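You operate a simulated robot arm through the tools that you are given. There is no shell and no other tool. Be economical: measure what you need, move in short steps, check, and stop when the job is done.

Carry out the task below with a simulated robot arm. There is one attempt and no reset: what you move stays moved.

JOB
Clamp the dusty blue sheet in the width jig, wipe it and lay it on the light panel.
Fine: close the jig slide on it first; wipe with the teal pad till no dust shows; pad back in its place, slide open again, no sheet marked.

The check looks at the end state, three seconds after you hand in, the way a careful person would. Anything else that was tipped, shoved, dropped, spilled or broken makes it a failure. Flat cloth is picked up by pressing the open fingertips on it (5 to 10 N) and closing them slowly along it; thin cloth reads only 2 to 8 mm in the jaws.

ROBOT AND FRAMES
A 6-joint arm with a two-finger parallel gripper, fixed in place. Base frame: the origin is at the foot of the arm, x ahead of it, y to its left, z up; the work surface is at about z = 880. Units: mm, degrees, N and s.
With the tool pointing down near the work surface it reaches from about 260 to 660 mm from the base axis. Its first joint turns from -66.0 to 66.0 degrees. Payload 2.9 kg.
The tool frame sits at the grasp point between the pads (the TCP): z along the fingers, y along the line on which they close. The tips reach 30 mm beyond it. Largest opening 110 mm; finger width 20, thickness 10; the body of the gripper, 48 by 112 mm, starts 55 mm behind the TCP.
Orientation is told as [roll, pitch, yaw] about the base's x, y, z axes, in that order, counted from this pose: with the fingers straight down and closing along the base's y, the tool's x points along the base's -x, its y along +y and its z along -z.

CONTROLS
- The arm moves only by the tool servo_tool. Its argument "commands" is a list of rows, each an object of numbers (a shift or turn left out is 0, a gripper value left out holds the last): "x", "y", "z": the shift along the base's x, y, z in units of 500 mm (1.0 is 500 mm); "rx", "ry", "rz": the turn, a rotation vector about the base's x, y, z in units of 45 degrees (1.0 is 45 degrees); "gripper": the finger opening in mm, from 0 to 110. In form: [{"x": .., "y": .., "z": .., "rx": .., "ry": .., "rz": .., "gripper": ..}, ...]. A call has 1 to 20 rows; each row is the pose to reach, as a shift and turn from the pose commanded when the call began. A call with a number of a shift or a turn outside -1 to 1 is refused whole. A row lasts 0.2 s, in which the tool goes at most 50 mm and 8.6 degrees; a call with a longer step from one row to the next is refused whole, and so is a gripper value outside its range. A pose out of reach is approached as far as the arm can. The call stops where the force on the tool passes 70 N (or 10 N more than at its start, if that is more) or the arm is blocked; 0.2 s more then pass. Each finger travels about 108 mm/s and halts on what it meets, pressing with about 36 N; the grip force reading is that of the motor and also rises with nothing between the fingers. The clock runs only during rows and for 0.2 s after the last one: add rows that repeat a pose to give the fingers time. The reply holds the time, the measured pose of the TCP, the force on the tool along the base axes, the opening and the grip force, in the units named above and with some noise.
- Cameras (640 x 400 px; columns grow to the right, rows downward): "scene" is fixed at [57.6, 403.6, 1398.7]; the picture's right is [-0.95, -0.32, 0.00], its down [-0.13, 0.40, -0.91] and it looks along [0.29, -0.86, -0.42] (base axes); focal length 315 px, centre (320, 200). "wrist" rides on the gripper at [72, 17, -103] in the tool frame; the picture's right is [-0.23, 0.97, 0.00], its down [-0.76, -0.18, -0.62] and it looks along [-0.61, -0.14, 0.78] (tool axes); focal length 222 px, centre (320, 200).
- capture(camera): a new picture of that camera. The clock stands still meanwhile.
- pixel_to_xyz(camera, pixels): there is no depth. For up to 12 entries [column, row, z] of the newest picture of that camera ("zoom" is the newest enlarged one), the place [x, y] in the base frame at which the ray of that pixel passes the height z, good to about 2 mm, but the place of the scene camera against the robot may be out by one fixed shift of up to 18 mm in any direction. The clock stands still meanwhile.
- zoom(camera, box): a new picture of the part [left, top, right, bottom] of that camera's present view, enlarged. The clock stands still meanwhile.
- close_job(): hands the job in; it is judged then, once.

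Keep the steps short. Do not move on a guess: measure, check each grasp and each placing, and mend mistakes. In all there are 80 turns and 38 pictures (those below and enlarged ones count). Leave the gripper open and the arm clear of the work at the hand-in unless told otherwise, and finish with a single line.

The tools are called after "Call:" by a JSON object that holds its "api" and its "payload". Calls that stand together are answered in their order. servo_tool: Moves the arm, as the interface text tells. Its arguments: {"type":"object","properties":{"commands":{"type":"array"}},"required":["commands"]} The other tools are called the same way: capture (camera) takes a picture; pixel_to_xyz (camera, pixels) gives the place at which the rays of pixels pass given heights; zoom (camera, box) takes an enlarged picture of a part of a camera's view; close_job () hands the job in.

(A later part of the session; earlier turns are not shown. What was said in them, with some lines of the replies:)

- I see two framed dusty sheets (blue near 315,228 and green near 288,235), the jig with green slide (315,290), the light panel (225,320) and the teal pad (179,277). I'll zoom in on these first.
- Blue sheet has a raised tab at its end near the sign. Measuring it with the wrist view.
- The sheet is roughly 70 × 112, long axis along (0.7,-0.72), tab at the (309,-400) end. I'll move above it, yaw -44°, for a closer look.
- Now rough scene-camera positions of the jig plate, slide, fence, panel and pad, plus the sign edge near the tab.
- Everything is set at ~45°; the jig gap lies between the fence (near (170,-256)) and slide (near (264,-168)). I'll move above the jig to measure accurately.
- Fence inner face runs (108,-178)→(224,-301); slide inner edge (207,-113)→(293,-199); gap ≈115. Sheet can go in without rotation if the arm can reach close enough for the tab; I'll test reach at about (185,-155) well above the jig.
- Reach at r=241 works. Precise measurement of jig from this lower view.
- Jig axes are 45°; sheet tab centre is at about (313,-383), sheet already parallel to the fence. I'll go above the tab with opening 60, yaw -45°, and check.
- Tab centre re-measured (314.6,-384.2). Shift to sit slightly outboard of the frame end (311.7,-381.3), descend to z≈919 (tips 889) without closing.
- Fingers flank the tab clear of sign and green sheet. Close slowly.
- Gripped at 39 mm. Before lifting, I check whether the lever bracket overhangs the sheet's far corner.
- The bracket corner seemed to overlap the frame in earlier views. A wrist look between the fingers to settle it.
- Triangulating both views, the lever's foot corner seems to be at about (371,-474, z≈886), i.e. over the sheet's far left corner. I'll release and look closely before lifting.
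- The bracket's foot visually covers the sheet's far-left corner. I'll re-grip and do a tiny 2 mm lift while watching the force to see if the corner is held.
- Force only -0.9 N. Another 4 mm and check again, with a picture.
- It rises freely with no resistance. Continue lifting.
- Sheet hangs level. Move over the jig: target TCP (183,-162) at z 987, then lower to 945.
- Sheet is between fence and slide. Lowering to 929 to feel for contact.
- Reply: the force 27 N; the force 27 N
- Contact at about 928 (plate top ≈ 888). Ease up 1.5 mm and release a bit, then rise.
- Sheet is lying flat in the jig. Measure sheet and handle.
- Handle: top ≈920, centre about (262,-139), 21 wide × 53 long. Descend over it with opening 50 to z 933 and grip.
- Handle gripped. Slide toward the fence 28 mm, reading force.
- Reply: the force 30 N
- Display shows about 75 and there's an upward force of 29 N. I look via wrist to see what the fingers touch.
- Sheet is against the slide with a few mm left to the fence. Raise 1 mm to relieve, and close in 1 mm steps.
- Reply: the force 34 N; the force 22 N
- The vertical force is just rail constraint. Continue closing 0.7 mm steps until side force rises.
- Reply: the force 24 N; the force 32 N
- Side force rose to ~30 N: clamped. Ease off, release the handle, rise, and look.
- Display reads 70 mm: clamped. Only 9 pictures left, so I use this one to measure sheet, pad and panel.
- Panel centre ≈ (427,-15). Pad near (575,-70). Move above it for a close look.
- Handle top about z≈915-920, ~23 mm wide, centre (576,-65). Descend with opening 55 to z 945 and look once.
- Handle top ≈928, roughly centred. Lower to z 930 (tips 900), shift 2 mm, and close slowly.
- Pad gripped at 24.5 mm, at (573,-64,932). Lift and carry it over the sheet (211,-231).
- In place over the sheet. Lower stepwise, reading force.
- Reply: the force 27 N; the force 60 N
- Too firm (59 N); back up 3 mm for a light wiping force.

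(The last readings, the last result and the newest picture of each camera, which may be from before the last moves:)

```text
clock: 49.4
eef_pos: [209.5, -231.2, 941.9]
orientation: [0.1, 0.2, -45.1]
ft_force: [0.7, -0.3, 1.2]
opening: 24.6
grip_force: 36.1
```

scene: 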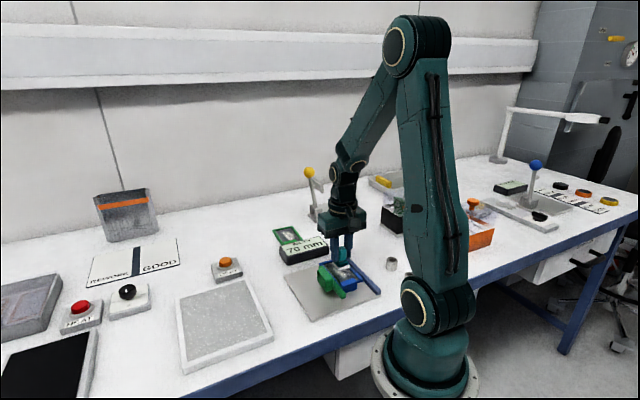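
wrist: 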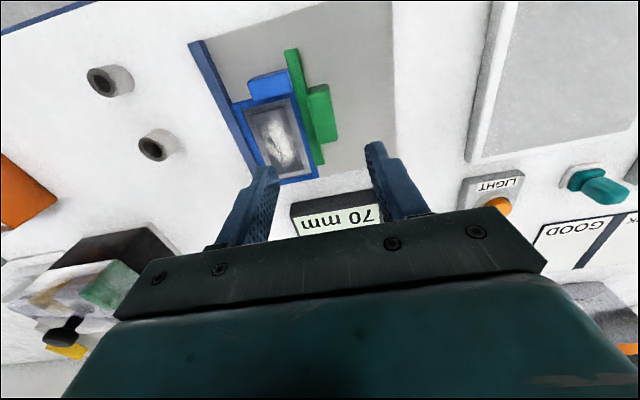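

Now light contact. Press 0.6 mm and wipe three lanes along the sheet.

Call:
{"api": "servo_tool", "payload": {"commands": [{"z": -0.0012}, {"x": -0.0085, "y": -0.0085, "z": -0.0012}, {"x": 0.0113, "y": -0.0283, "z": -0.0012}, {"x": 0.0311, "y": -0.0481, "z": -0.0012}, {"x": 0.0113, "y": -0.0283, "z": -0.0012}, {"x": -0.0085, "y": -0.0085, "z": -0.0012}, {"x": -0.0283, "y": 0.0113, "z": -0.0012}, {"x": -0.0481, "y": 0.0311, "z": -0.0012}, {"x": -0.0396, "y": 0.0396, "z": -0.0012}, {"x": -0.0198, "y": 0.0198, "z": -0.0012}, {"x": 0, "y": 0, "z": -0.0012}, {"x": 0.0198, "y": -0.0198, "z": -0.0012}, {"x": 0.0396, "y": -0.0396, "z": -0.0012}, {"x": 0.0481, "y": -0.0311, "z": -0.0012}, {"x": 0.0283, "y": -0.0113, "z": -0.0012}, {"x": 0.0085, "y": 0.0085, "z": -0.0012}, {"x": -0.0113, "y": 0.0283, "z": -0.0012}, {"x": -0.0311, "y": 0.0481, "z": -0.0012}, {"x": -0.0198, "y": 0.0198, "z": -0.0012}, {"x": 0, "y": 0, "z": -0.0012}]}}

```text
clock: 53.6
eef_pos: [212.3, -231.3, 942.6]
orientation: [0.1, 0.1, -45.0]
ft_force: [0.5, 1.1, -0.9]
opening: 24.7
grip_force: 35.9
```

No contact force at the end; lower further in small steps.

Call:
{"api": "servo_tool", "payload": {"commands": [{"z": -0.0014}, {"z": -0.0014}]}}

```text
clock: 54.2
eef_pos: [211.3, -232.2, 943.2]
orientation: [0.1, 0.1, -44.9]
ft_force: [0.2, 0.4, -0.6]
opening: 24.7
grip_force: 35.9
```

Call:
{"api": "servo_tool", "payload": {"commands": [{"z": -0.0014}, {"z": -0.0014}]}}

```text
clock: 54.8
eef_pos: [212.0, -231.4, 940.8]
orientation: [0.1, -0.1, -45.0]
ft_force: [-2.5, 3.8, 22.9]
opening: 24.6
grip_force: 35.7
```

23 N; ease 0.4 mm and wipe the lanes.

Call:
{"api": "servo_tool", "payload": {"commands": [{"z": 0.0008}, {"x": -0.0085, "y": -0.0085, "z": 0.0008}, {"x": 0.0113, "y": -0.0283, "z": 0.0008}, {"x": 0.0311, "y": -0.0481, "z": 0.0008}, {"x": 0.0113, "y": -0.0283, "z": 0.0008}, {"x": -0.0085, "y": -0.0085, "z": 0.0008}, {"x": -0.0283, "y": 0.0113, "z": 0.0008}, {"x": -0.0481, "y": 0.0311, "z": 0.0008}, {"x": -0.0396, "y": 0.0396, "z": 0.0008}, {"x": -0.0198, "y": 0.0198, "z": 0.0008}, {"x": 0, "y": 0, "z": 0.0008}, {"x": 0.0198, "y": -0.0198, "z": 0.0008}, {"x": 0.0396, "y": -0.0396, "z": 0.0008}, {"x": 0.0481, "y": -0.0311, "z": 0.0008}, {"x": 0.0283, "y": -0.0113, "z": 0.0008}, {"x": 0.0085, "y": 0.0085, "z": 0.0008}, {"x": -0.0113, "y": 0.0283, "z": 0.0008}, {"x": -0.0311, "y": 0.0481, "z": 0.0008}, {"x": -0.0198, "y": 0.0198, "z": 0.0008}, {"x": 0, "y": 0, "z": 0.0008}]}}

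```text
clock: 59.0
eef_pos: [211.0, -232.3, 941.6]
orientation: [0.0, 0.0, -45.1]
ft_force: [-0.4, 0.3, -0.3]
opening: 24.6
grip_force: 35.9
```

Call:
{"api": "servo_tool", "payload": {"commands": [{"z": -0.001}, {"z": -0.001}]}}

```text
clock: 59.6
eef_pos: [210.6, -232.1, 942.2]
orientation: [0.0, 0.0, -45.0]
ft_force: [-0.8, -0.5, 3.0]
opening: 24.6
grip_force: 36.0
```

Call:
{"api": "servo_tool", "payload": {"commands": [{"z": -0.0006}, {"x": -0.0085, "y": -0.0085, "z": -0.0006}, {"x": 0.0113, "y": -0.0283, "z": -0.0006}, {"x": 0.0311, "y": -0.0481, "z": -0.0006}, {"x": 0.0311, "y": -0.0481, "z": -0.0006}]}}

```text
clock: 60.8
eef_pos: [225.9, -255.2, 940.4]
orientation: [0.0, 0.2, -45.1]
ft_force: [-6.8, 4.1, 22.6]
opening: 24.7
grip_force: 35.9
```

Good contact (≈22 N). Continue the lanes from here.

Call:
{"api": "servo_tool", "payload": {"commands": [{"x": -0.0198, "y": 0.0198}, {"x": -0.0396, "y": 0.0396}, {"x": -0.0594, "y": 0.0594}, {"x": -0.0792, "y": 0.0792}, {"x": -0.0707, "y": 0.0877}, {"x": -0.0509, "y": 0.0679}, {"x": -0.0311, "y": 0.0481}, {"x": -0.0113, "y": 0.0283}, {"x": 0.0085, "y": 0.0085}, {"x": 0.017, "y": 0.017}, {"x": -0.0028, "y": 0.0368}, {"x": -0.0226, "y": 0.0566}, {"x": -0.0424, "y": 0.0764}, {"x": -0.0622, "y": 0.0962}, {"x": -0.0622, "y": 0.0962}]}}

```text
clock: 64.0
eef_pos: [195.5, -207.4, 941.0]
orientation: [-0.1, 0.0, -45.0]
ft_force: [2.5, -2.3, 8.9]
opening: 24.5
grip_force: 36.3
```

9 N contact at lane end. Lift 80 mm, move 50 mm along, and look at the glass.

Call:
{"api": "servo_tool", "payload": {"commands": [{"z": 0.03}, {"z": 0.1}, {"x": 0.04, "y": -0.04, "z": 0.16}, {"x": 0.08, "y": -0.08, "z": 0.16}, {"x": 0.08, "y": -0.08, "z": 0.16}]}}

Call:
{"api": "zoom", "payload": {"camera": "wrist", "box": [180, 0, 420, 150]}}

```text
clock: 65.2
eef_pos: [236.1, -248.5, 1020.5]
orientation: [-0.1, 0.0, -44.8]
ft_force: [-0.7, -0.7, -0.9]
opening: 24.6
grip_force: 36.3
```

```text
2.67 times, centred on (300, 75) of wrist
```

zoom: 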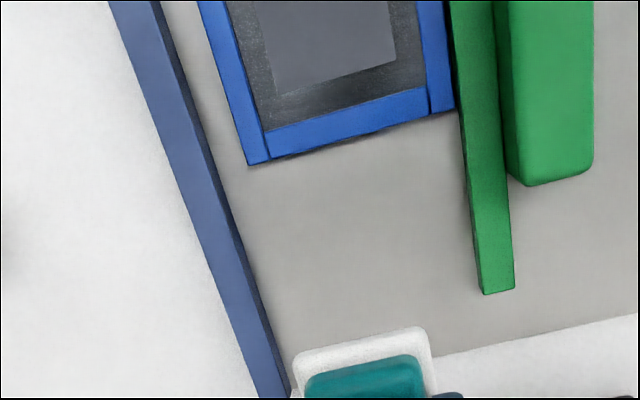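

Far part of the glass looks clean. Check sheet position against fence and slide.

Call:
{"api": "pixel_to_xyz", "payload": {"camera": "zoom", "pixels": [[247, 165, 889], [457, 108, 893], [268, 157, 893], [200, 150, 898], [195, 160, 889], [490, 295, 889], [455, 110, 889], [480, 292, 898], [516, 288, 898], [262, 398, 898]]}}

```text
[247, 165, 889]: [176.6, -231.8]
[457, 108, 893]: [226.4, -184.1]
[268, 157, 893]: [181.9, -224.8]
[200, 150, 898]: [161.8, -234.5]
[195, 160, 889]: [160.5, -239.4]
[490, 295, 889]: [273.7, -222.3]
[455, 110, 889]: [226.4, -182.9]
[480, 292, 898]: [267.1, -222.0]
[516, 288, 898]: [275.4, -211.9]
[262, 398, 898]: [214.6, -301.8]
```

The wiping dragged the sheet about 78 mm toward the robot (end at s=289, width gap now ~80): the clamp wasn't tight. I'll set the pad down lightly on the glass near (174,-180) and push the sheet back via its far bar.

Call:
{"api": "servo_tool", "payload": {"commands": [{"x": -0.06, "y": 0.065, "z": 0.0}, {"x": -0.125, "y": 0.137, "z": 0.0}, {"x": -0.125, "y": 0.137, "z": -0.06}, {"x": -0.125, "y": 0.137, "z": -0.12}, {"x": -0.125, "y": 0.137, "z": -0.148}, {"x": -0.125, "y": 0.137, "z": -0.148}]}}

```text
clock: 66.6
eef_pos: [170.6, -178.8, 946.1]
orientation: [0.0, 0.0, -45.0]
ft_force: [0.8, -0.5, -0.9]
opening: 24.5
grip_force: 36.4
```

Call:
{"api": "servo_tool", "payload": {"commands": [{"z": -0.003}, {"z": -0.006}, {"z": -0.006}]}}

```text
clock: 67.4
eef_pos: [171.5, -178.6, 944.2]
orientation: [0.0, 0.0, -44.9]
ft_force: [-0.6, 1.1, -0.9]
opening: 24.5
grip_force: 36.1
```

Call:
{"api": "servo_tool", "payload": {"commands": [{"z": -0.002}, {"z": -0.002}]}}

Call:
{"api": "servo_tool", "payload": {"commands": [{"z": -0.0015}, {"z": -0.0015}]}}

```text
clock: 68.0
eef_pos: [170.1, -177.9, 942.7]
orientation: [0.0, 0.0, -45.0]
ft_force: [-0.3, 0.5, -0.6]
opening: 24.9
grip_force: 36.7
```

```text
clock: 68.6
eef_pos: [172.2, -178.0, 942.9]
orientation: [0.0, 0.0, -45.0]
ft_force: [0.2, 1.1, 0.0]
opening: 24.5
grip_force: 36.7
```

Call:
{"api": "servo_tool", "payload": {"commands": [{"z": -0.0014}, {"z": -0.0014}]}}

```text
clock: 69.2
eef_pos: [171.8, -178.1, 941.4]
orientation: [0.0, 0.1, -45.0]
ft_force: [-1.7, 1.3, 10.7]
opening: 24.5
grip_force: 36.3
```

10.7 N contact. Drag +s (toward far end) 84 mm.

Call:
{"api": "servo_tool", "payload": {"commands": [{"x": 0.012, "y": -0.012}, {"x": 0.024, "y": -0.024}, {"x": 0.036, "y": -0.036}, {"x": 0.048, "y": -0.048}, {"x": 0.06, "y": -0.06}, {"x": 0.072, "y": -0.072}, {"x": 0.084, "y": -0.084}, {"x": 0.096, "y": -0.096}, {"x": 0.108, "y": -0.108}, {"x": 0.1188, "y": -0.1188}, {"x": 0.1188, "y": -0.1188}]}}

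Call:
{"api": "zoom", "payload": {"camera": "scene", "box": [256, 220, 400, 330]}}

```text
clock: 71.6
eef_pos: [232.0, -238.6, 942.0]
orientation: [0.0, -0.1, -45.0]
ft_force: [-4.8, 3.1, 22.4]
opening: 24.4
grip_force: 36.3
```

```text
3.64 times, centred on (328, 275) of scene
```

zoom: 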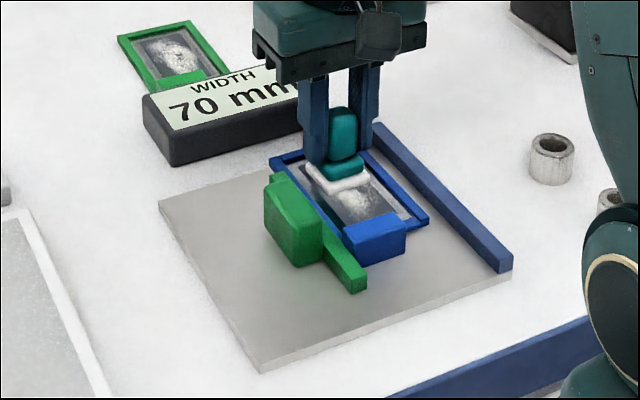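

Sheet is back in place; some dust remains near the tab. Now push the slide shut using the finger flank on the handle's outer side: go round to (271,-130) and down to z≈943.

Call:
{"api": "servo_tool", "payload": {"commands": [{"z": 0.04}, {"z": 0.1}, {"x": 0.03, "y": 0.08, "z": 0.1}, {"x": 0.06, "y": 0.16, "z": 0.1}, {"x": 0.079, "y": 0.217, "z": 0.1}, {"x": 0.079, "y": 0.217, "z": 0.05}, {"x": 0.079, "y": 0.217, "z": 0.01}, {"x": 0.079, "y": 0.217, "z": 0.004}, {"x": 0.079, "y": 0.217, "z": 0.004}]}}

```text
clock: 73.6
eef_pos: [270.1, -129.2, 944.4]
orientation: [0.0, 0.0, -45.0]
ft_force: [-0.5, 0.6, -0.6]
opening: 24.7
grip_force: 36.2
```

Call:
{"api": "servo_tool", "payload": {"commands": [{"x": -0.008, "y": -0.008}, {"x": -0.014, "y": -0.014}, {"x": -0.018, "y": -0.018}, {"x": -0.022, "y": -0.022}, {"x": -0.025, "y": -0.025}, {"x": -0.025, "y": -0.025}]}}

Call:
{"api": "servo_tool", "payload": {"commands": [{"x": -0.002, "y": -0.002}, {"x": -0.004, "y": -0.004}, {"x": -0.004, "y": -0.004}]}}

```text
clock: 75.0
eef_pos: [259.3, -141.8, 942.8]
orientation: [0.0, 0.0, -45.0]
ft_force: [1.1, 0.2, -0.6]
opening: 24.8
grip_force: 36.3
```

```text
clock: 75.8
eef_pos: [256.9, -143.3, 943.5]
orientation: [-0.1, 0.0, -45.0]
ft_force: [-0.1, 1.5, -0.9]
opening: 24.6
grip_force: 36.5
```

Call:
{"api": "servo_tool", "payload": {"commands": [{"x": -0.002, "y": -0.002}, {"x": -0.004, "y": -0.004}, {"x": -0.004, "y": -0.004}]}}

Call:
{"api": "servo_tool", "payload": {"commands": [{"x": -0.002, "y": -0.002}, {"x": -0.003, "y": -0.003}, {"x": -0.003, "y": -0.003}]}}

```text
clock: 76.6
eef_pos: [254.4, -145.3, 943.4]
orientation: [0.0, 0.0, -45.0]
ft_force: [-0.2, 0.4, -1.1]
opening: 24.6
grip_force: 36.2
```

```text
clock: 77.4
eef_pos: [253.6, -146.5, 943.8]
orientation: [0.2, 0.0, -44.9]
ft_force: [8.6, 13.3, -0.9]
opening: 24.3
grip_force: 36.0
```

Force rising; press a little more.

Call:
{"api": "servo_tool", "payload": {"commands": [{"x": -0.001, "y": -0.001}, {"x": -0.002, "y": -0.002}, {"x": -0.002, "y": -0.002}]}}

```text
clock: 78.2
eef_pos: [253.7, -146.4, 944.2]
orientation: [0.4, 0.0, -44.7]
ft_force: [18.0, 17.8, -4.1]
opening: 24.5
grip_force: 36.0
```

Clamped (≈25 N, no further travel). Back off sideways, rise, and view the glass.

Call:
{"api": "servo_tool", "payload": {"commands": [{"x": 0.01, "y": 0.01}, {"x": 0.03, "y": 0.03}, {"x": 0.03, "y": 0.03, "z": 0.08}, {"x": 0.01, "y": -0.02, "z": 0.17}, {"x": -0.01, "y": -0.1, "z": 0.18}, {"x": -0.03, "y": -0.17, "z": 0.18}, {"x": -0.044, "y": -0.206, "z": 0.18}, {"x": -0.044, "y": -0.206, "z": 0.18}]}}

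Call:
{"api": "zoom", "payload": {"camera": "wrist", "box": [200, 0, 440, 150]}}

```text
refused: row 4 steps farther than a row can; nothing moved
```

```text
2.67 times, centred on (320, 75) of wrist
```

zoom: 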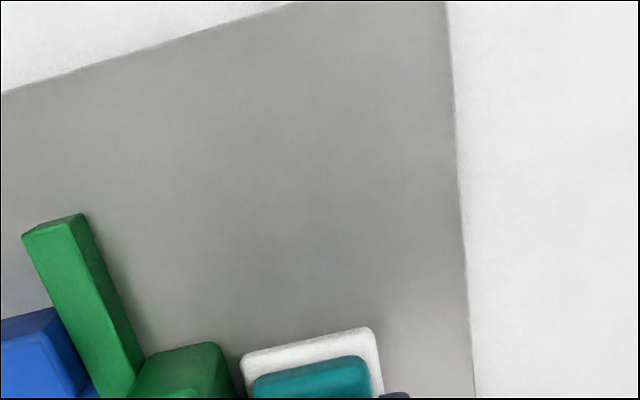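

Refused; redo with smaller steps, no picture bundled.

Call:
{"api": "servo_tool", "payload": {"commands": [{"x": 0.01, "y": 0.01}, {"x": 0.03, "y": 0.03}, {"x": 0.03, "y": 0.03, "z": 0.08}, {"x": 0.02, "y": 0.0, "z": 0.14}, {"x": 0.0, "y": -0.06, "z": 0.18}, {"x": -0.02, "y": -0.13, "z": 0.18}, {"x": -0.044, "y": -0.19, "z": 0.18}, {"x": -0.044, "y": -0.206, "z": 0.18}, {"x": -0.044, "y": -0.206, "z": 0.18}]}}

```text
clock: 80.2
eef_pos: [231.3, -252.4, 1033.0]
orientation: [-0.1, 0.0, -45.0]
ft_force: [0.0, -0.2, -1.3]
opening: 24.6
grip_force: 35.6
```

Glass should be centred near w=-14, s≈310. Lower the pad there and feel for contact.

Call:
{"api": "servo_tool", "payload": {"commands": [{"x": -0.044, "y": 0.0466, "z": -0.03}, {"x": -0.044, "y": 0.0466, "z": -0.1}, {"x": -0.044, "y": 0.0466, "z": -0.16}, {"x": -0.044, "y": 0.0466, "z": -0.178}, {"x": -0.044, "y": 0.0466, "z": -0.18}, {"x": -0.044, "y": 0.0466, "z": -0.18}]}}

Call:
{"api": "servo_tool", "payload": {"commands": [{"z": -0.002}, {"z": -0.002}]}}

```text
clock: 81.6
eef_pos: [207.7, -228.0, 942.2]
orientation: [0.0, 0.1, -45.0]
ft_force: [0.0, 0.4, -1.4]
opening: 24.5
grip_force: 36.0
```

```text
clock: 82.2
eef_pos: [207.3, -229.1, 941.9]
orientation: [0.0, 0.0, -45.0]
ft_force: [-0.4, 0.2, 0.4]
opening: 24.5
grip_force: 36.1
```

Call:
{"api": "servo_tool", "payload": {"commands": [{"z": -0.001}, {"z": -0.001}]}}

```text
clock: 82.8
eef_pos: [208.0, -229.0, 942.2]
orientation: [0.1, -0.1, -45.0]
ft_force: [0.6, -1.3, 7.9]
opening: 24.8
grip_force: 36.1
```

8 N. Wipe gently in three lanes.

Call:
{"api": "servo_tool", "payload": {"commands": [{"x": -0.0057, "y": -0.0057}, {"x": 0.0099, "y": -0.0212}, {"x": 0.0255, "y": -0.0368}, {"x": 0.0099, "y": -0.0212}, {"x": -0.0057, "y": -0.0057}, {"x": -0.0212, "y": 0.0099}, {"x": -0.0368, "y": 0.0255}, {"x": -0.0311, "y": 0.0311}, {"x": -0.0156, "y": 0.0156}, {"x": 0, "y": 0}, {"x": 0.0156, "y": -0.0156}, {"x": 0.0311, "y": -0.0311}, {"x": 0.0368, "y": -0.0255}, {"x": 0.0212, "y": -0.0099}, {"x": 0.0057, "y": 0.0057}, {"x": -0.0099, "y": 0.0212}, {"x": -0.0255, "y": 0.0368}, {"x": -0.0156, "y": 0.0156}, {"x": 0, "y": 0}]}}

```text
clock: 86.8
eef_pos: [207.2, -227.8, 941.9]
orientation: [0.1, 0.2, -45.1]
ft_force: [-4.4, 5.1, 17.9]
opening: 24.7
grip_force: 36.1
```

Contact kept. Lift and view the glass.

Call:
{"api": "servo_tool", "payload": {"commands": [{"z": 0.03}, {"z": 0.1}, {"x": 0.02, "y": -0.02, "z": 0.18}, {"x": 0.044, "y": -0.0466, "z": 0.19}, {"x": 0.044, "y": -0.0466, "z": 0.19}]}}

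Call:
{"api": "zoom", "payload": {"camera": "wrist", "box": [200, 0, 440, 150]}}

```text
clock: 88.0
eef_pos: [230.4, -250.0, 1035.7]
orientation: [0.0, 0.0, -45.1]
ft_force: [1.2, -0.9, -0.5]
opening: 24.3
grip_force: 36.0
```

```text
2.67 times, centred on (320, 75) of wrist
```

zoom: 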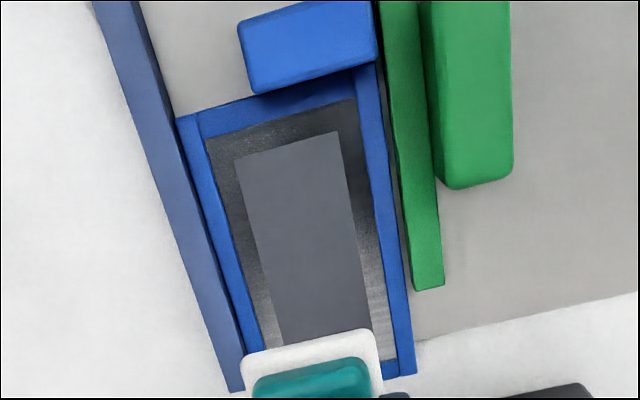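

The pane looks clean and the sheet is tight between fence and slide. Measure the sheet and glass.

Call:
{"api": "pixel_to_xyz", "payload": {"camera": "zoom", "pixels": [[178, 120, 893], [205, 138, 891], [352, 98, 891], [235, 157, 891], [338, 132, 891], [395, 360, 891], [415, 375, 893], [250, 95, 908], [378, 62, 908], [240, 25, 908], [370, 330, 891]]}}

```text
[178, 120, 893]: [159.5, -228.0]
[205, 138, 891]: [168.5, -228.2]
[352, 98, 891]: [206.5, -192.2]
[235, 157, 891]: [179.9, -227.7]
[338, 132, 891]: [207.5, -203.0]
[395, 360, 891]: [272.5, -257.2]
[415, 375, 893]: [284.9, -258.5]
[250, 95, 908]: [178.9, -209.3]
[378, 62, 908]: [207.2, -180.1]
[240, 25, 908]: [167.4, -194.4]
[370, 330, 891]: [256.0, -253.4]
```

The glass spans s 281–375. One more gentle pass over the whole pane (centre s=327), including the far end.

Call:
{"api": "servo_tool", "payload": {"commands": [{"x": -0.0205, "y": 0.0163, "z": -0.05}, {"x": -0.0205, "y": 0.0163, "z": -0.12}, {"x": -0.0205, "y": 0.0163, "z": -0.17}, {"x": -0.0205, "y": 0.0163, "z": -0.186}, {"x": -0.0205, "y": 0.0163, "z": -0.1896}, {"x": -0.0205, "y": 0.0163, "z": -0.1896}]}}

```text
clock: 89.4
eef_pos: [221.3, -243.2, 942.2]
orientation: [0.0, -0.1, -45.0]
ft_force: [-0.1, 2.7, 15.0]
opening: 24.8
grip_force: 36.0
```

Call:
{"api": "servo_tool", "payload": {"commands": [{"x": -0.0057, "y": -0.0057, "z": 0.0006}, {"x": 0.012, "y": -0.0233, "z": 0.0006}, {"x": 0.0297, "y": -0.041, "z": 0.0006}, {"x": 0.012, "y": -0.0233, "z": 0.0004}, {"x": -0.0057, "y": -0.0057, "z": 0.0004}, {"x": -0.0233, "y": 0.012, "z": 0.0004}, {"x": -0.041, "y": 0.0297, "z": 0.0004}, {"x": -0.0354, "y": 0.0354, "z": 0.0004}, {"x": -0.0177, "y": 0.0177, "z": 0.0004}, {"x": 0, "y": 0, "z": 0.0004}, {"x": 0.0177, "y": -0.0177, "z": 0.0004}, {"x": 0.0354, "y": -0.0354, "z": 0.0004}, {"x": 0.041, "y": -0.0297, "z": 0.0004}, {"x": 0.0233, "y": -0.012, "z": 0.0004}, {"x": 0.0057, "y": 0.0057, "z": 0.0004}, {"x": -0.012, "y": 0.0233, "z": 0.0004}, {"x": -0.0297, "y": 0.041, "z": 0.0004}, {"x": -0.0297, "y": 0.041, "z": 0.0004}]}}

```text
clock: 93.2
eef_pos: [204.3, -222.5, 943.1]
orientation: [0.1, 0.0, -45.0]
ft_force: [-0.9, -0.5, -0.5]
opening: 24.6
grip_force: 36.4
```

Now return the pad to its place at (573,-64).

Call:
{"api": "servo_tool", "payload": {"commands": [{"z": 0.04}, {"z": 0.12}, {"x": 0.02, "y": 0.01, "z": 0.16}, {"x": 0.1, "y": 0.043, "z": 0.16}, {"x": 0.18, "y": 0.077, "z": 0.16}, {"x": 0.26, "y": 0.112, "z": 0.16}, {"x": 0.34, "y": 0.146, "z": 0.16}, {"x": 0.42, "y": 0.181, "z": 0.16}, {"x": 0.5, "y": 0.215, "z": 0.16}, {"x": 0.58, "y": 0.25, "z": 0.16}, {"x": 0.66, "y": 0.284, "z": 0.16}, {"x": 0.72, "y": 0.31, "z": 0.16}, {"x": 0.7374, "y": 0.3172, "z": 0.14}, {"x": 0.7374, "y": 0.3172, "z": 0.07}, {"x": 0.7374, "y": 0.3172, "z": 0.01}, {"x": 0.7374, "y": 0.3172, "z": -0.014}, {"x": 0.7374, "y": 0.3172, "z": -0.014}]}}

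```text
clock: 96.8
eef_pos: [572.7, -63.5, 934.8]
orientation: [0.0, 0.1, -45.1]
ft_force: [0.2, -0.3, -0.6]
opening: 24.6
grip_force: 35.5
```

Call:
{"api": "servo_tool", "payload": {"commands": [{"z": -0.003}, {"z": -0.006}, {"z": -0.006}]}}

Call:
{"api": "servo_tool", "payload": {"commands": [{"z": -0.002}, {"z": -0.002}]}}

```text
clock: 97.6
eef_pos: [573.2, -64.6, 931.3]
orientation: [0.0, 0.0, -45.1]
ft_force: [-0.7, 0.5, -1.3]
opening: 24.6
grip_force: 36.3
```

```text
clock: 98.2
eef_pos: [572.8, -64.0, 930.6]
orientation: [0.0, -0.1, -45.1]
ft_force: [1.1, -0.1, -0.8]
opening: 24.4
grip_force: 36.2
```

Call:
{"api": "servo_tool", "payload": {"commands": [{"z": -0.002}, {"z": -0.002}]}}

Call:
{"api": "servo_tool", "payload": {"commands": [{"z": -0.0015}, {"z": -0.0015}]}}

```text
clock: 98.8
eef_pos: [573.7, -63.2, 930.5]
orientation: [0.0, -0.1, -45.1]
ft_force: [-0.3, -0.5, -0.7]
opening: 24.7
grip_force: 36.0
```

```text
clock: 99.4
eef_pos: [573.1, -64.7, 930.7]
orientation: [0.0, 0.0, -45.1]
ft_force: [-0.7, 1.9, 1.3]
opening: 24.5
grip_force: 35.9
```

Just touching. Half a millimetre more, then open and rise.

Call:
{"api": "servo_tool", "payload": {"commands": [{"z": -0.001}, {"z": -0.001, "gripper": 28}, {"z": -0.001, "gripper": 36}, {"z": -0.001, "gripper": 45}, {"z": -0.001, "gripper": 50}, {"z": -0.001, "gripper": 50}, {"z": 0.04, "gripper": 50}, {"z": 0.12, "gripper": 50}, {"z": 0.18, "gripper": 50}, {"z": 0.18, "gripper": 50}]}}

```text
clock: 101.6
eef_pos: [573.1, -64.2, 1018.4]
orientation: [-0.1, 0.1, -44.9]
ft_force: [1.0, -0.5, 0.1]
opening: 50.2
grip_force: 0.0
```

Pad placed. Now over to the slide handle: TCP (236.5,-176.4), opening 42, down to z 935.

Call:
{"api": "servo_tool", "payload": {"commands": [{"x": -0.06, "y": -0.02, "gripper": 42}, {"x": -0.14, "y": -0.047, "gripper": 42}, {"x": -0.22, "y": -0.073, "gripper": 42}, {"x": -0.3, "y": -0.1, "gripper": 42}, {"x": -0.38, "y": -0.127, "gripper": 42}, {"x": -0.46, "y": -0.153, "gripper": 42}, {"x": -0.54, "y": -0.18, "gripper": 42}, {"x": -0.62, "y": -0.207, "gripper": 42}, {"x": -0.673, "y": -0.2244, "gripper": 42}, {"x": -0.673, "y": -0.2244, "z": -0.06, "gripper": 42}, {"x": -0.673, "y": -0.2244, "z": -0.12, "gripper": 42}, {"x": -0.673, "y": -0.2244, "z": -0.155, "gripper": 42}, {"x": -0.673, "y": -0.2244, "z": -0.167, "gripper": 42}, {"x": -0.673, "y": -0.2244, "z": -0.167, "gripper": 42}]}}

```text
clock: 104.6
eef_pos: [237.1, -175.5, 936.7]
orientation: [0.0, 0.0, -45.0]
ft_force: [0.6, -0.3, 0.0]
opening: 42.3
grip_force: 0.0
5 turns are left
```

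Few turns left, so I batch: grip the handle, slide it back open 43 mm, release, rise, go above the tab, and look.

Call:
{"api": "servo_tool", "payload": {"commands": [{"gripper": 34}, {"gripper": 28}, {"gripper": 24}, {"gripper": 20}, {"gripper": 14}, {"gripper": 14}, {"x": 0.0076, "y": 0.0076}, {"x": 0.0152, "y": 0.0152}, {"x": 0.0228, "y": 0.0228}, {"x": 0.0304, "y": 0.0304}, {"x": 0.038, "y": 0.038}, {"x": 0.0456, "y": 0.0456}, {"x": 0.0532, "y": 0.0532}, {"x": 0.0608, "y": 0.0608}, {"x": 0.0608, "y": 0.0608}, {"x": 0.0608, "y": 0.0608, "gripper": 26}, {"x": 0.0608, "y": 0.0608, "gripper": 36}, {"x": 0.0608, "y": 0.0608, "gripper": 46}, {"x": 0.0608, "y": 0.0608, "gripper": 46}]}}

Call:
{"api": "servo_tool", "payload": {"commands": [{"z": 0.02, "gripper": 46}, {"z": 0.08, "gripper": 46}, {"z": 0.12, "gripper": 60}, {"x": -0.05, "y": -0.026, "z": 0.12, "gripper": 60}, {"x": -0.11, "y": -0.057, "z": 0.12, "gripper": 60}, {"x": -0.1614, "y": -0.0832, "z": 0.1, "gripper": 60}, {"x": -0.1614, "y": -0.0832, "z": 0.06, "gripper": 60}, {"x": -0.1614, "y": -0.0832, "z": 0.06, "gripper": 60}]}}

Call:
{"api": "zoom", "payload": {"camera": "wrist", "box": [120, 0, 520, 250]}}

```text
clock: 108.6
eef_pos: [268.1, -146.3, 935.5]
orientation: [0.0, 0.0, -45.0]
ft_force: [0.6, -0.7, -0.3]
opening: 46.0
grip_force: 0.1
```

```text
clock: 110.4
eef_pos: [187.6, -186.6, 966.1]
orientation: [0.0, 0.0, -45.0]
ft_force: [-0.1, 0.3, 0.0]
opening: 60.1
grip_force: 0.0
```

```text
1.60 times, centred on (320, 125) of wrist
4 turns are left
```

zoom: 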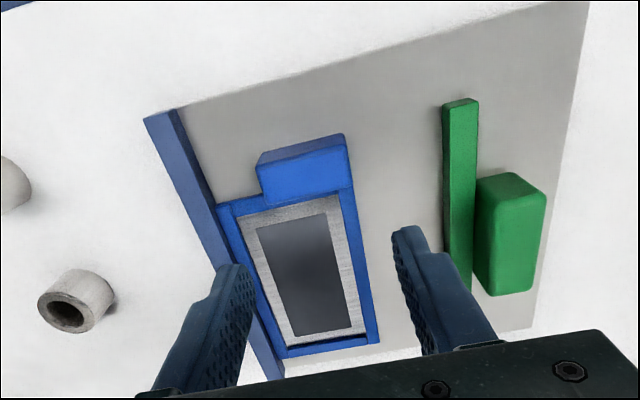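

Slide is open and the pane clean; from the view I compute the tab centre at about w=1, s=239 (sheet moved 28 mm along). I grip there at TCP (169,-168,928), lift, carry to the panel (TCP 394,42), and lower in felt steps.

Call:
{"api": "servo_tool", "payload": {"commands": [{"x": -0.0368, "y": 0.0376, "gripper": 60}, {"x": -0.0368, "y": 0.0376, "z": -0.04, "gripper": 60}, {"x": -0.0368, "y": 0.0376, "z": -0.065, "gripper": 60}, {"x": -0.0368, "y": 0.0376, "z": -0.076, "gripper": 60}, {"x": -0.0368, "y": 0.0376, "z": -0.076, "gripper": 60}, {"x": -0.0368, "y": 0.0376, "z": -0.076, "gripper": 50}, {"x": -0.0368, "y": 0.0376, "z": -0.076, "gripper": 44}, {"x": -0.0368, "y": 0.0376, "z": -0.076, "gripper": 40}, {"x": -0.0368, "y": 0.0376, "z": -0.076, "gripper": 36}, {"x": -0.0368, "y": 0.0376, "z": -0.076, "gripper": 32}, {"x": -0.0368, "y": 0.0376, "z": -0.076, "gripper": 28}, {"x": -0.0368, "y": 0.0376, "z": -0.076, "gripper": 28}, {"x": -0.0368, "y": 0.0376, "z": -0.07, "gripper": 28}, {"x": -0.0368, "y": 0.0376, "z": -0.05, "gripper": 28}, {"x": -0.0368, "y": 0.0376, "z": -0.01, "gripper": 28}, {"x": -0.0368, "y": 0.0376, "z": 0.05, "gripper": 28}, {"x": -0.0368, "y": 0.0376, "z": 0.05, "gripper": 28}]}}

Call:
{"api": "servo_tool", "payload": {"commands": [{"x": 0.03, "y": 0.028}, {"x": 0.08, "y": 0.0745}, {"x": 0.14, "y": 0.13}, {"x": 0.2, "y": 0.186}, {"x": 0.26, "y": 0.242}, {"x": 0.32, "y": 0.298}, {"x": 0.38, "y": 0.354}, {"x": 0.43, "y": 0.4}, {"x": 0.45, "y": 0.4188}, {"x": 0.45, "y": 0.4188, "z": -0.04}, {"x": 0.45, "y": 0.4188, "z": -0.08}, {"x": 0.45, "y": 0.4188, "z": -0.098}, {"x": 0.45, "y": 0.4188, "z": -0.098}]}}

Call:
{"api": "servo_tool", "payload": {"commands": [{"z": -0.002}, {"z": -0.004}, {"z": -0.004}]}}

Call:
{"api": "servo_tool", "payload": {"commands": [{"z": -0.002}, {"z": -0.004}, {"z": -0.004}]}}

Call:
{"api": "servo_tool", "payload": {"commands": [{"z": -0.002}, {"z": -0.004}, {"z": -0.004}]}}

```text
clock: 114.0
eef_pos: [169.2, -168.0, 990.7]
orientation: [0.1, 0.0, -45.1]
ft_force: [-0.6, -0.4, -0.2]
opening: 39.2
grip_force: 36.2
out of reach, approached as far as the arm can: row 3, 4, 5, 6, 7, 8, 9, 10, 11, 12, 13, 14
```

```text
clock: 116.8
eef_pos: [393.7, 41.4, 941.8]
orientation: [0.0, 0.0, -45.0]
ft_force: [-1.8, 0.1, 5.1]
opening: 38.8
grip_force: 35.8
```

```text
clock: 117.6
eef_pos: [393.7, 41.3, 940.1]
orientation: [0.1, -0.1, -44.9]
ft_force: [-4.7, 0.6, 27.3]
opening: 38.8
grip_force: 36.3
```

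```text
clock: 118.4
eef_pos: [393.5, 41.2, 938.5]
orientation: [0.1, -0.2, -45.1]
ft_force: [2.5, -0.6, 27.2]
opening: 39.0
grip_force: 35.7
```

```text
clock: 119.2
eef_pos: [394.4, 41.3, 936.7]
orientation: [0.2, -0.1, -44.8]
ft_force: [5.6, 4.0, 30.4]
opening: 38.9
grip_force: 36.5
3 turns are left
```

Sheet is down on the panel (contact from z≈942). Ease up, release, rise well clear, and take the last picture.

Call:
{"api": "servo_tool", "payload": {"commands": [{"z": 0.004}, {"z": 0.004, "gripper": 41}, {"z": 0.004, "gripper": 46}, {"z": 0.004, "gripper": 54}, {"z": 0.004, "gripper": 60}, {"z": 0.004, "gripper": 60}, {"z": 0.04, "gripper": 60}, {"z": 0.12, "gripper": 60}, {"z": 0.2, "gripper": 80}, {"z": 0.28, "gripper": 110}, {"x": 0.0, "y": -0.08, "z": 0.36, "gripper": 110}, {"x": 0.0, "y": -0.16, "z": 0.4, "gripper": 110}, {"x": 0.0, "y": -0.24, "z": 0.44, "gripper": 110}, {"x": 0.0, "y": -0.32, "z": 0.46, "gripper": 110}, {"x": 0.0, "y": -0.4, "z": 0.46, "gripper": 110}, {"x": 0.0, "y": -0.48, "z": 0.46, "gripper": 110}, {"x": 0.0, "y": -0.48, "z": 0.46, "gripper": 110}]}}

Call:
{"api": "zoom", "payload": {"camera": "scene", "box": [140, 225, 400, 387]}}

```text
refused: row 11 steps farther than a row can; nothing moved
```

```text
2.46 times, centred on (270, 306) of scene
2 turns are left
```

zoom: 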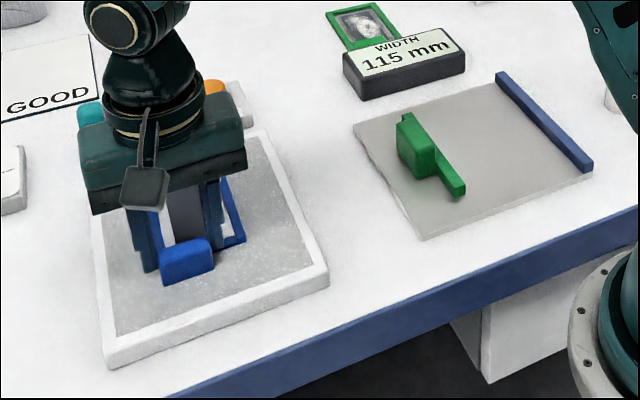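

The picture shows the sheet inside the panel, and the display at 115 mm (slide open). Release and retreat with smaller steps.

Call:
{"api": "servo_tool", "payload": {"commands": [{"z": 0.004}, {"z": 0.004, "gripper": 41}, {"z": 0.004, "gripper": 46}, {"z": 0.004, "gripper": 54}, {"z": 0.004, "gripper": 60}, {"z": 0.004, "gripper": 60}, {"z": 0.03, "gripper": 60}, {"z": 0.08, "gripper": 60}, {"z": 0.14, "gripper": 60}, {"z": 0.2, "gripper": 60}, {"z": 0.26, "gripper": 80}, {"z": 0.32, "gripper": 110}, {"z": 0.32, "gripper": 110}]}}

Call:
{"api": "servo_tool", "payload": {"commands": [{"y": -0.05, "z": 0.03}, {"y": -0.11, "z": 0.06}, {"y": -0.17, "z": 0.09}, {"y": -0.23, "z": 0.12}, {"y": -0.29, "z": 0.14}, {"y": -0.35, "z": 0.16}, {"y": -0.41, "z": 0.18}, {"y": -0.47, "z": 0.2}, {"y": -0.47, "z": 0.2}]}}

```text
clock: 122.0
eef_pos: [392.9, 41.5, 1094.8]
orientation: [-0.1, -0.1, -44.9]
ft_force: [0.1, -0.5, -0.2]
opening: 109.9
grip_force: 0.0
```

```text
clock: 124.0
eef_pos: [394.1, -193.0, 1196.7]
orientation: [0.0, 0.1, -45.0]
ft_force: [0.0, -0.6, -0.3]
opening: 110.2
grip_force: 0.2
1 turns are left
```

The gripper is open and the arm is clear, so I'm handing in.

Call:
{"api": "close_job", "payload": {}}

```text
The job is handed in.
```

The blue sheet was clamped at 70 mm, wiped until no dust showed and laid on the light panel, with the pad put back and the slide open at 115 mm; it slid in the jig while being wiped (I re-clamped it once), one press reached 59 N, and I had no picture left to check the sheet after letting go, the pad in its place, or the glass for marks.
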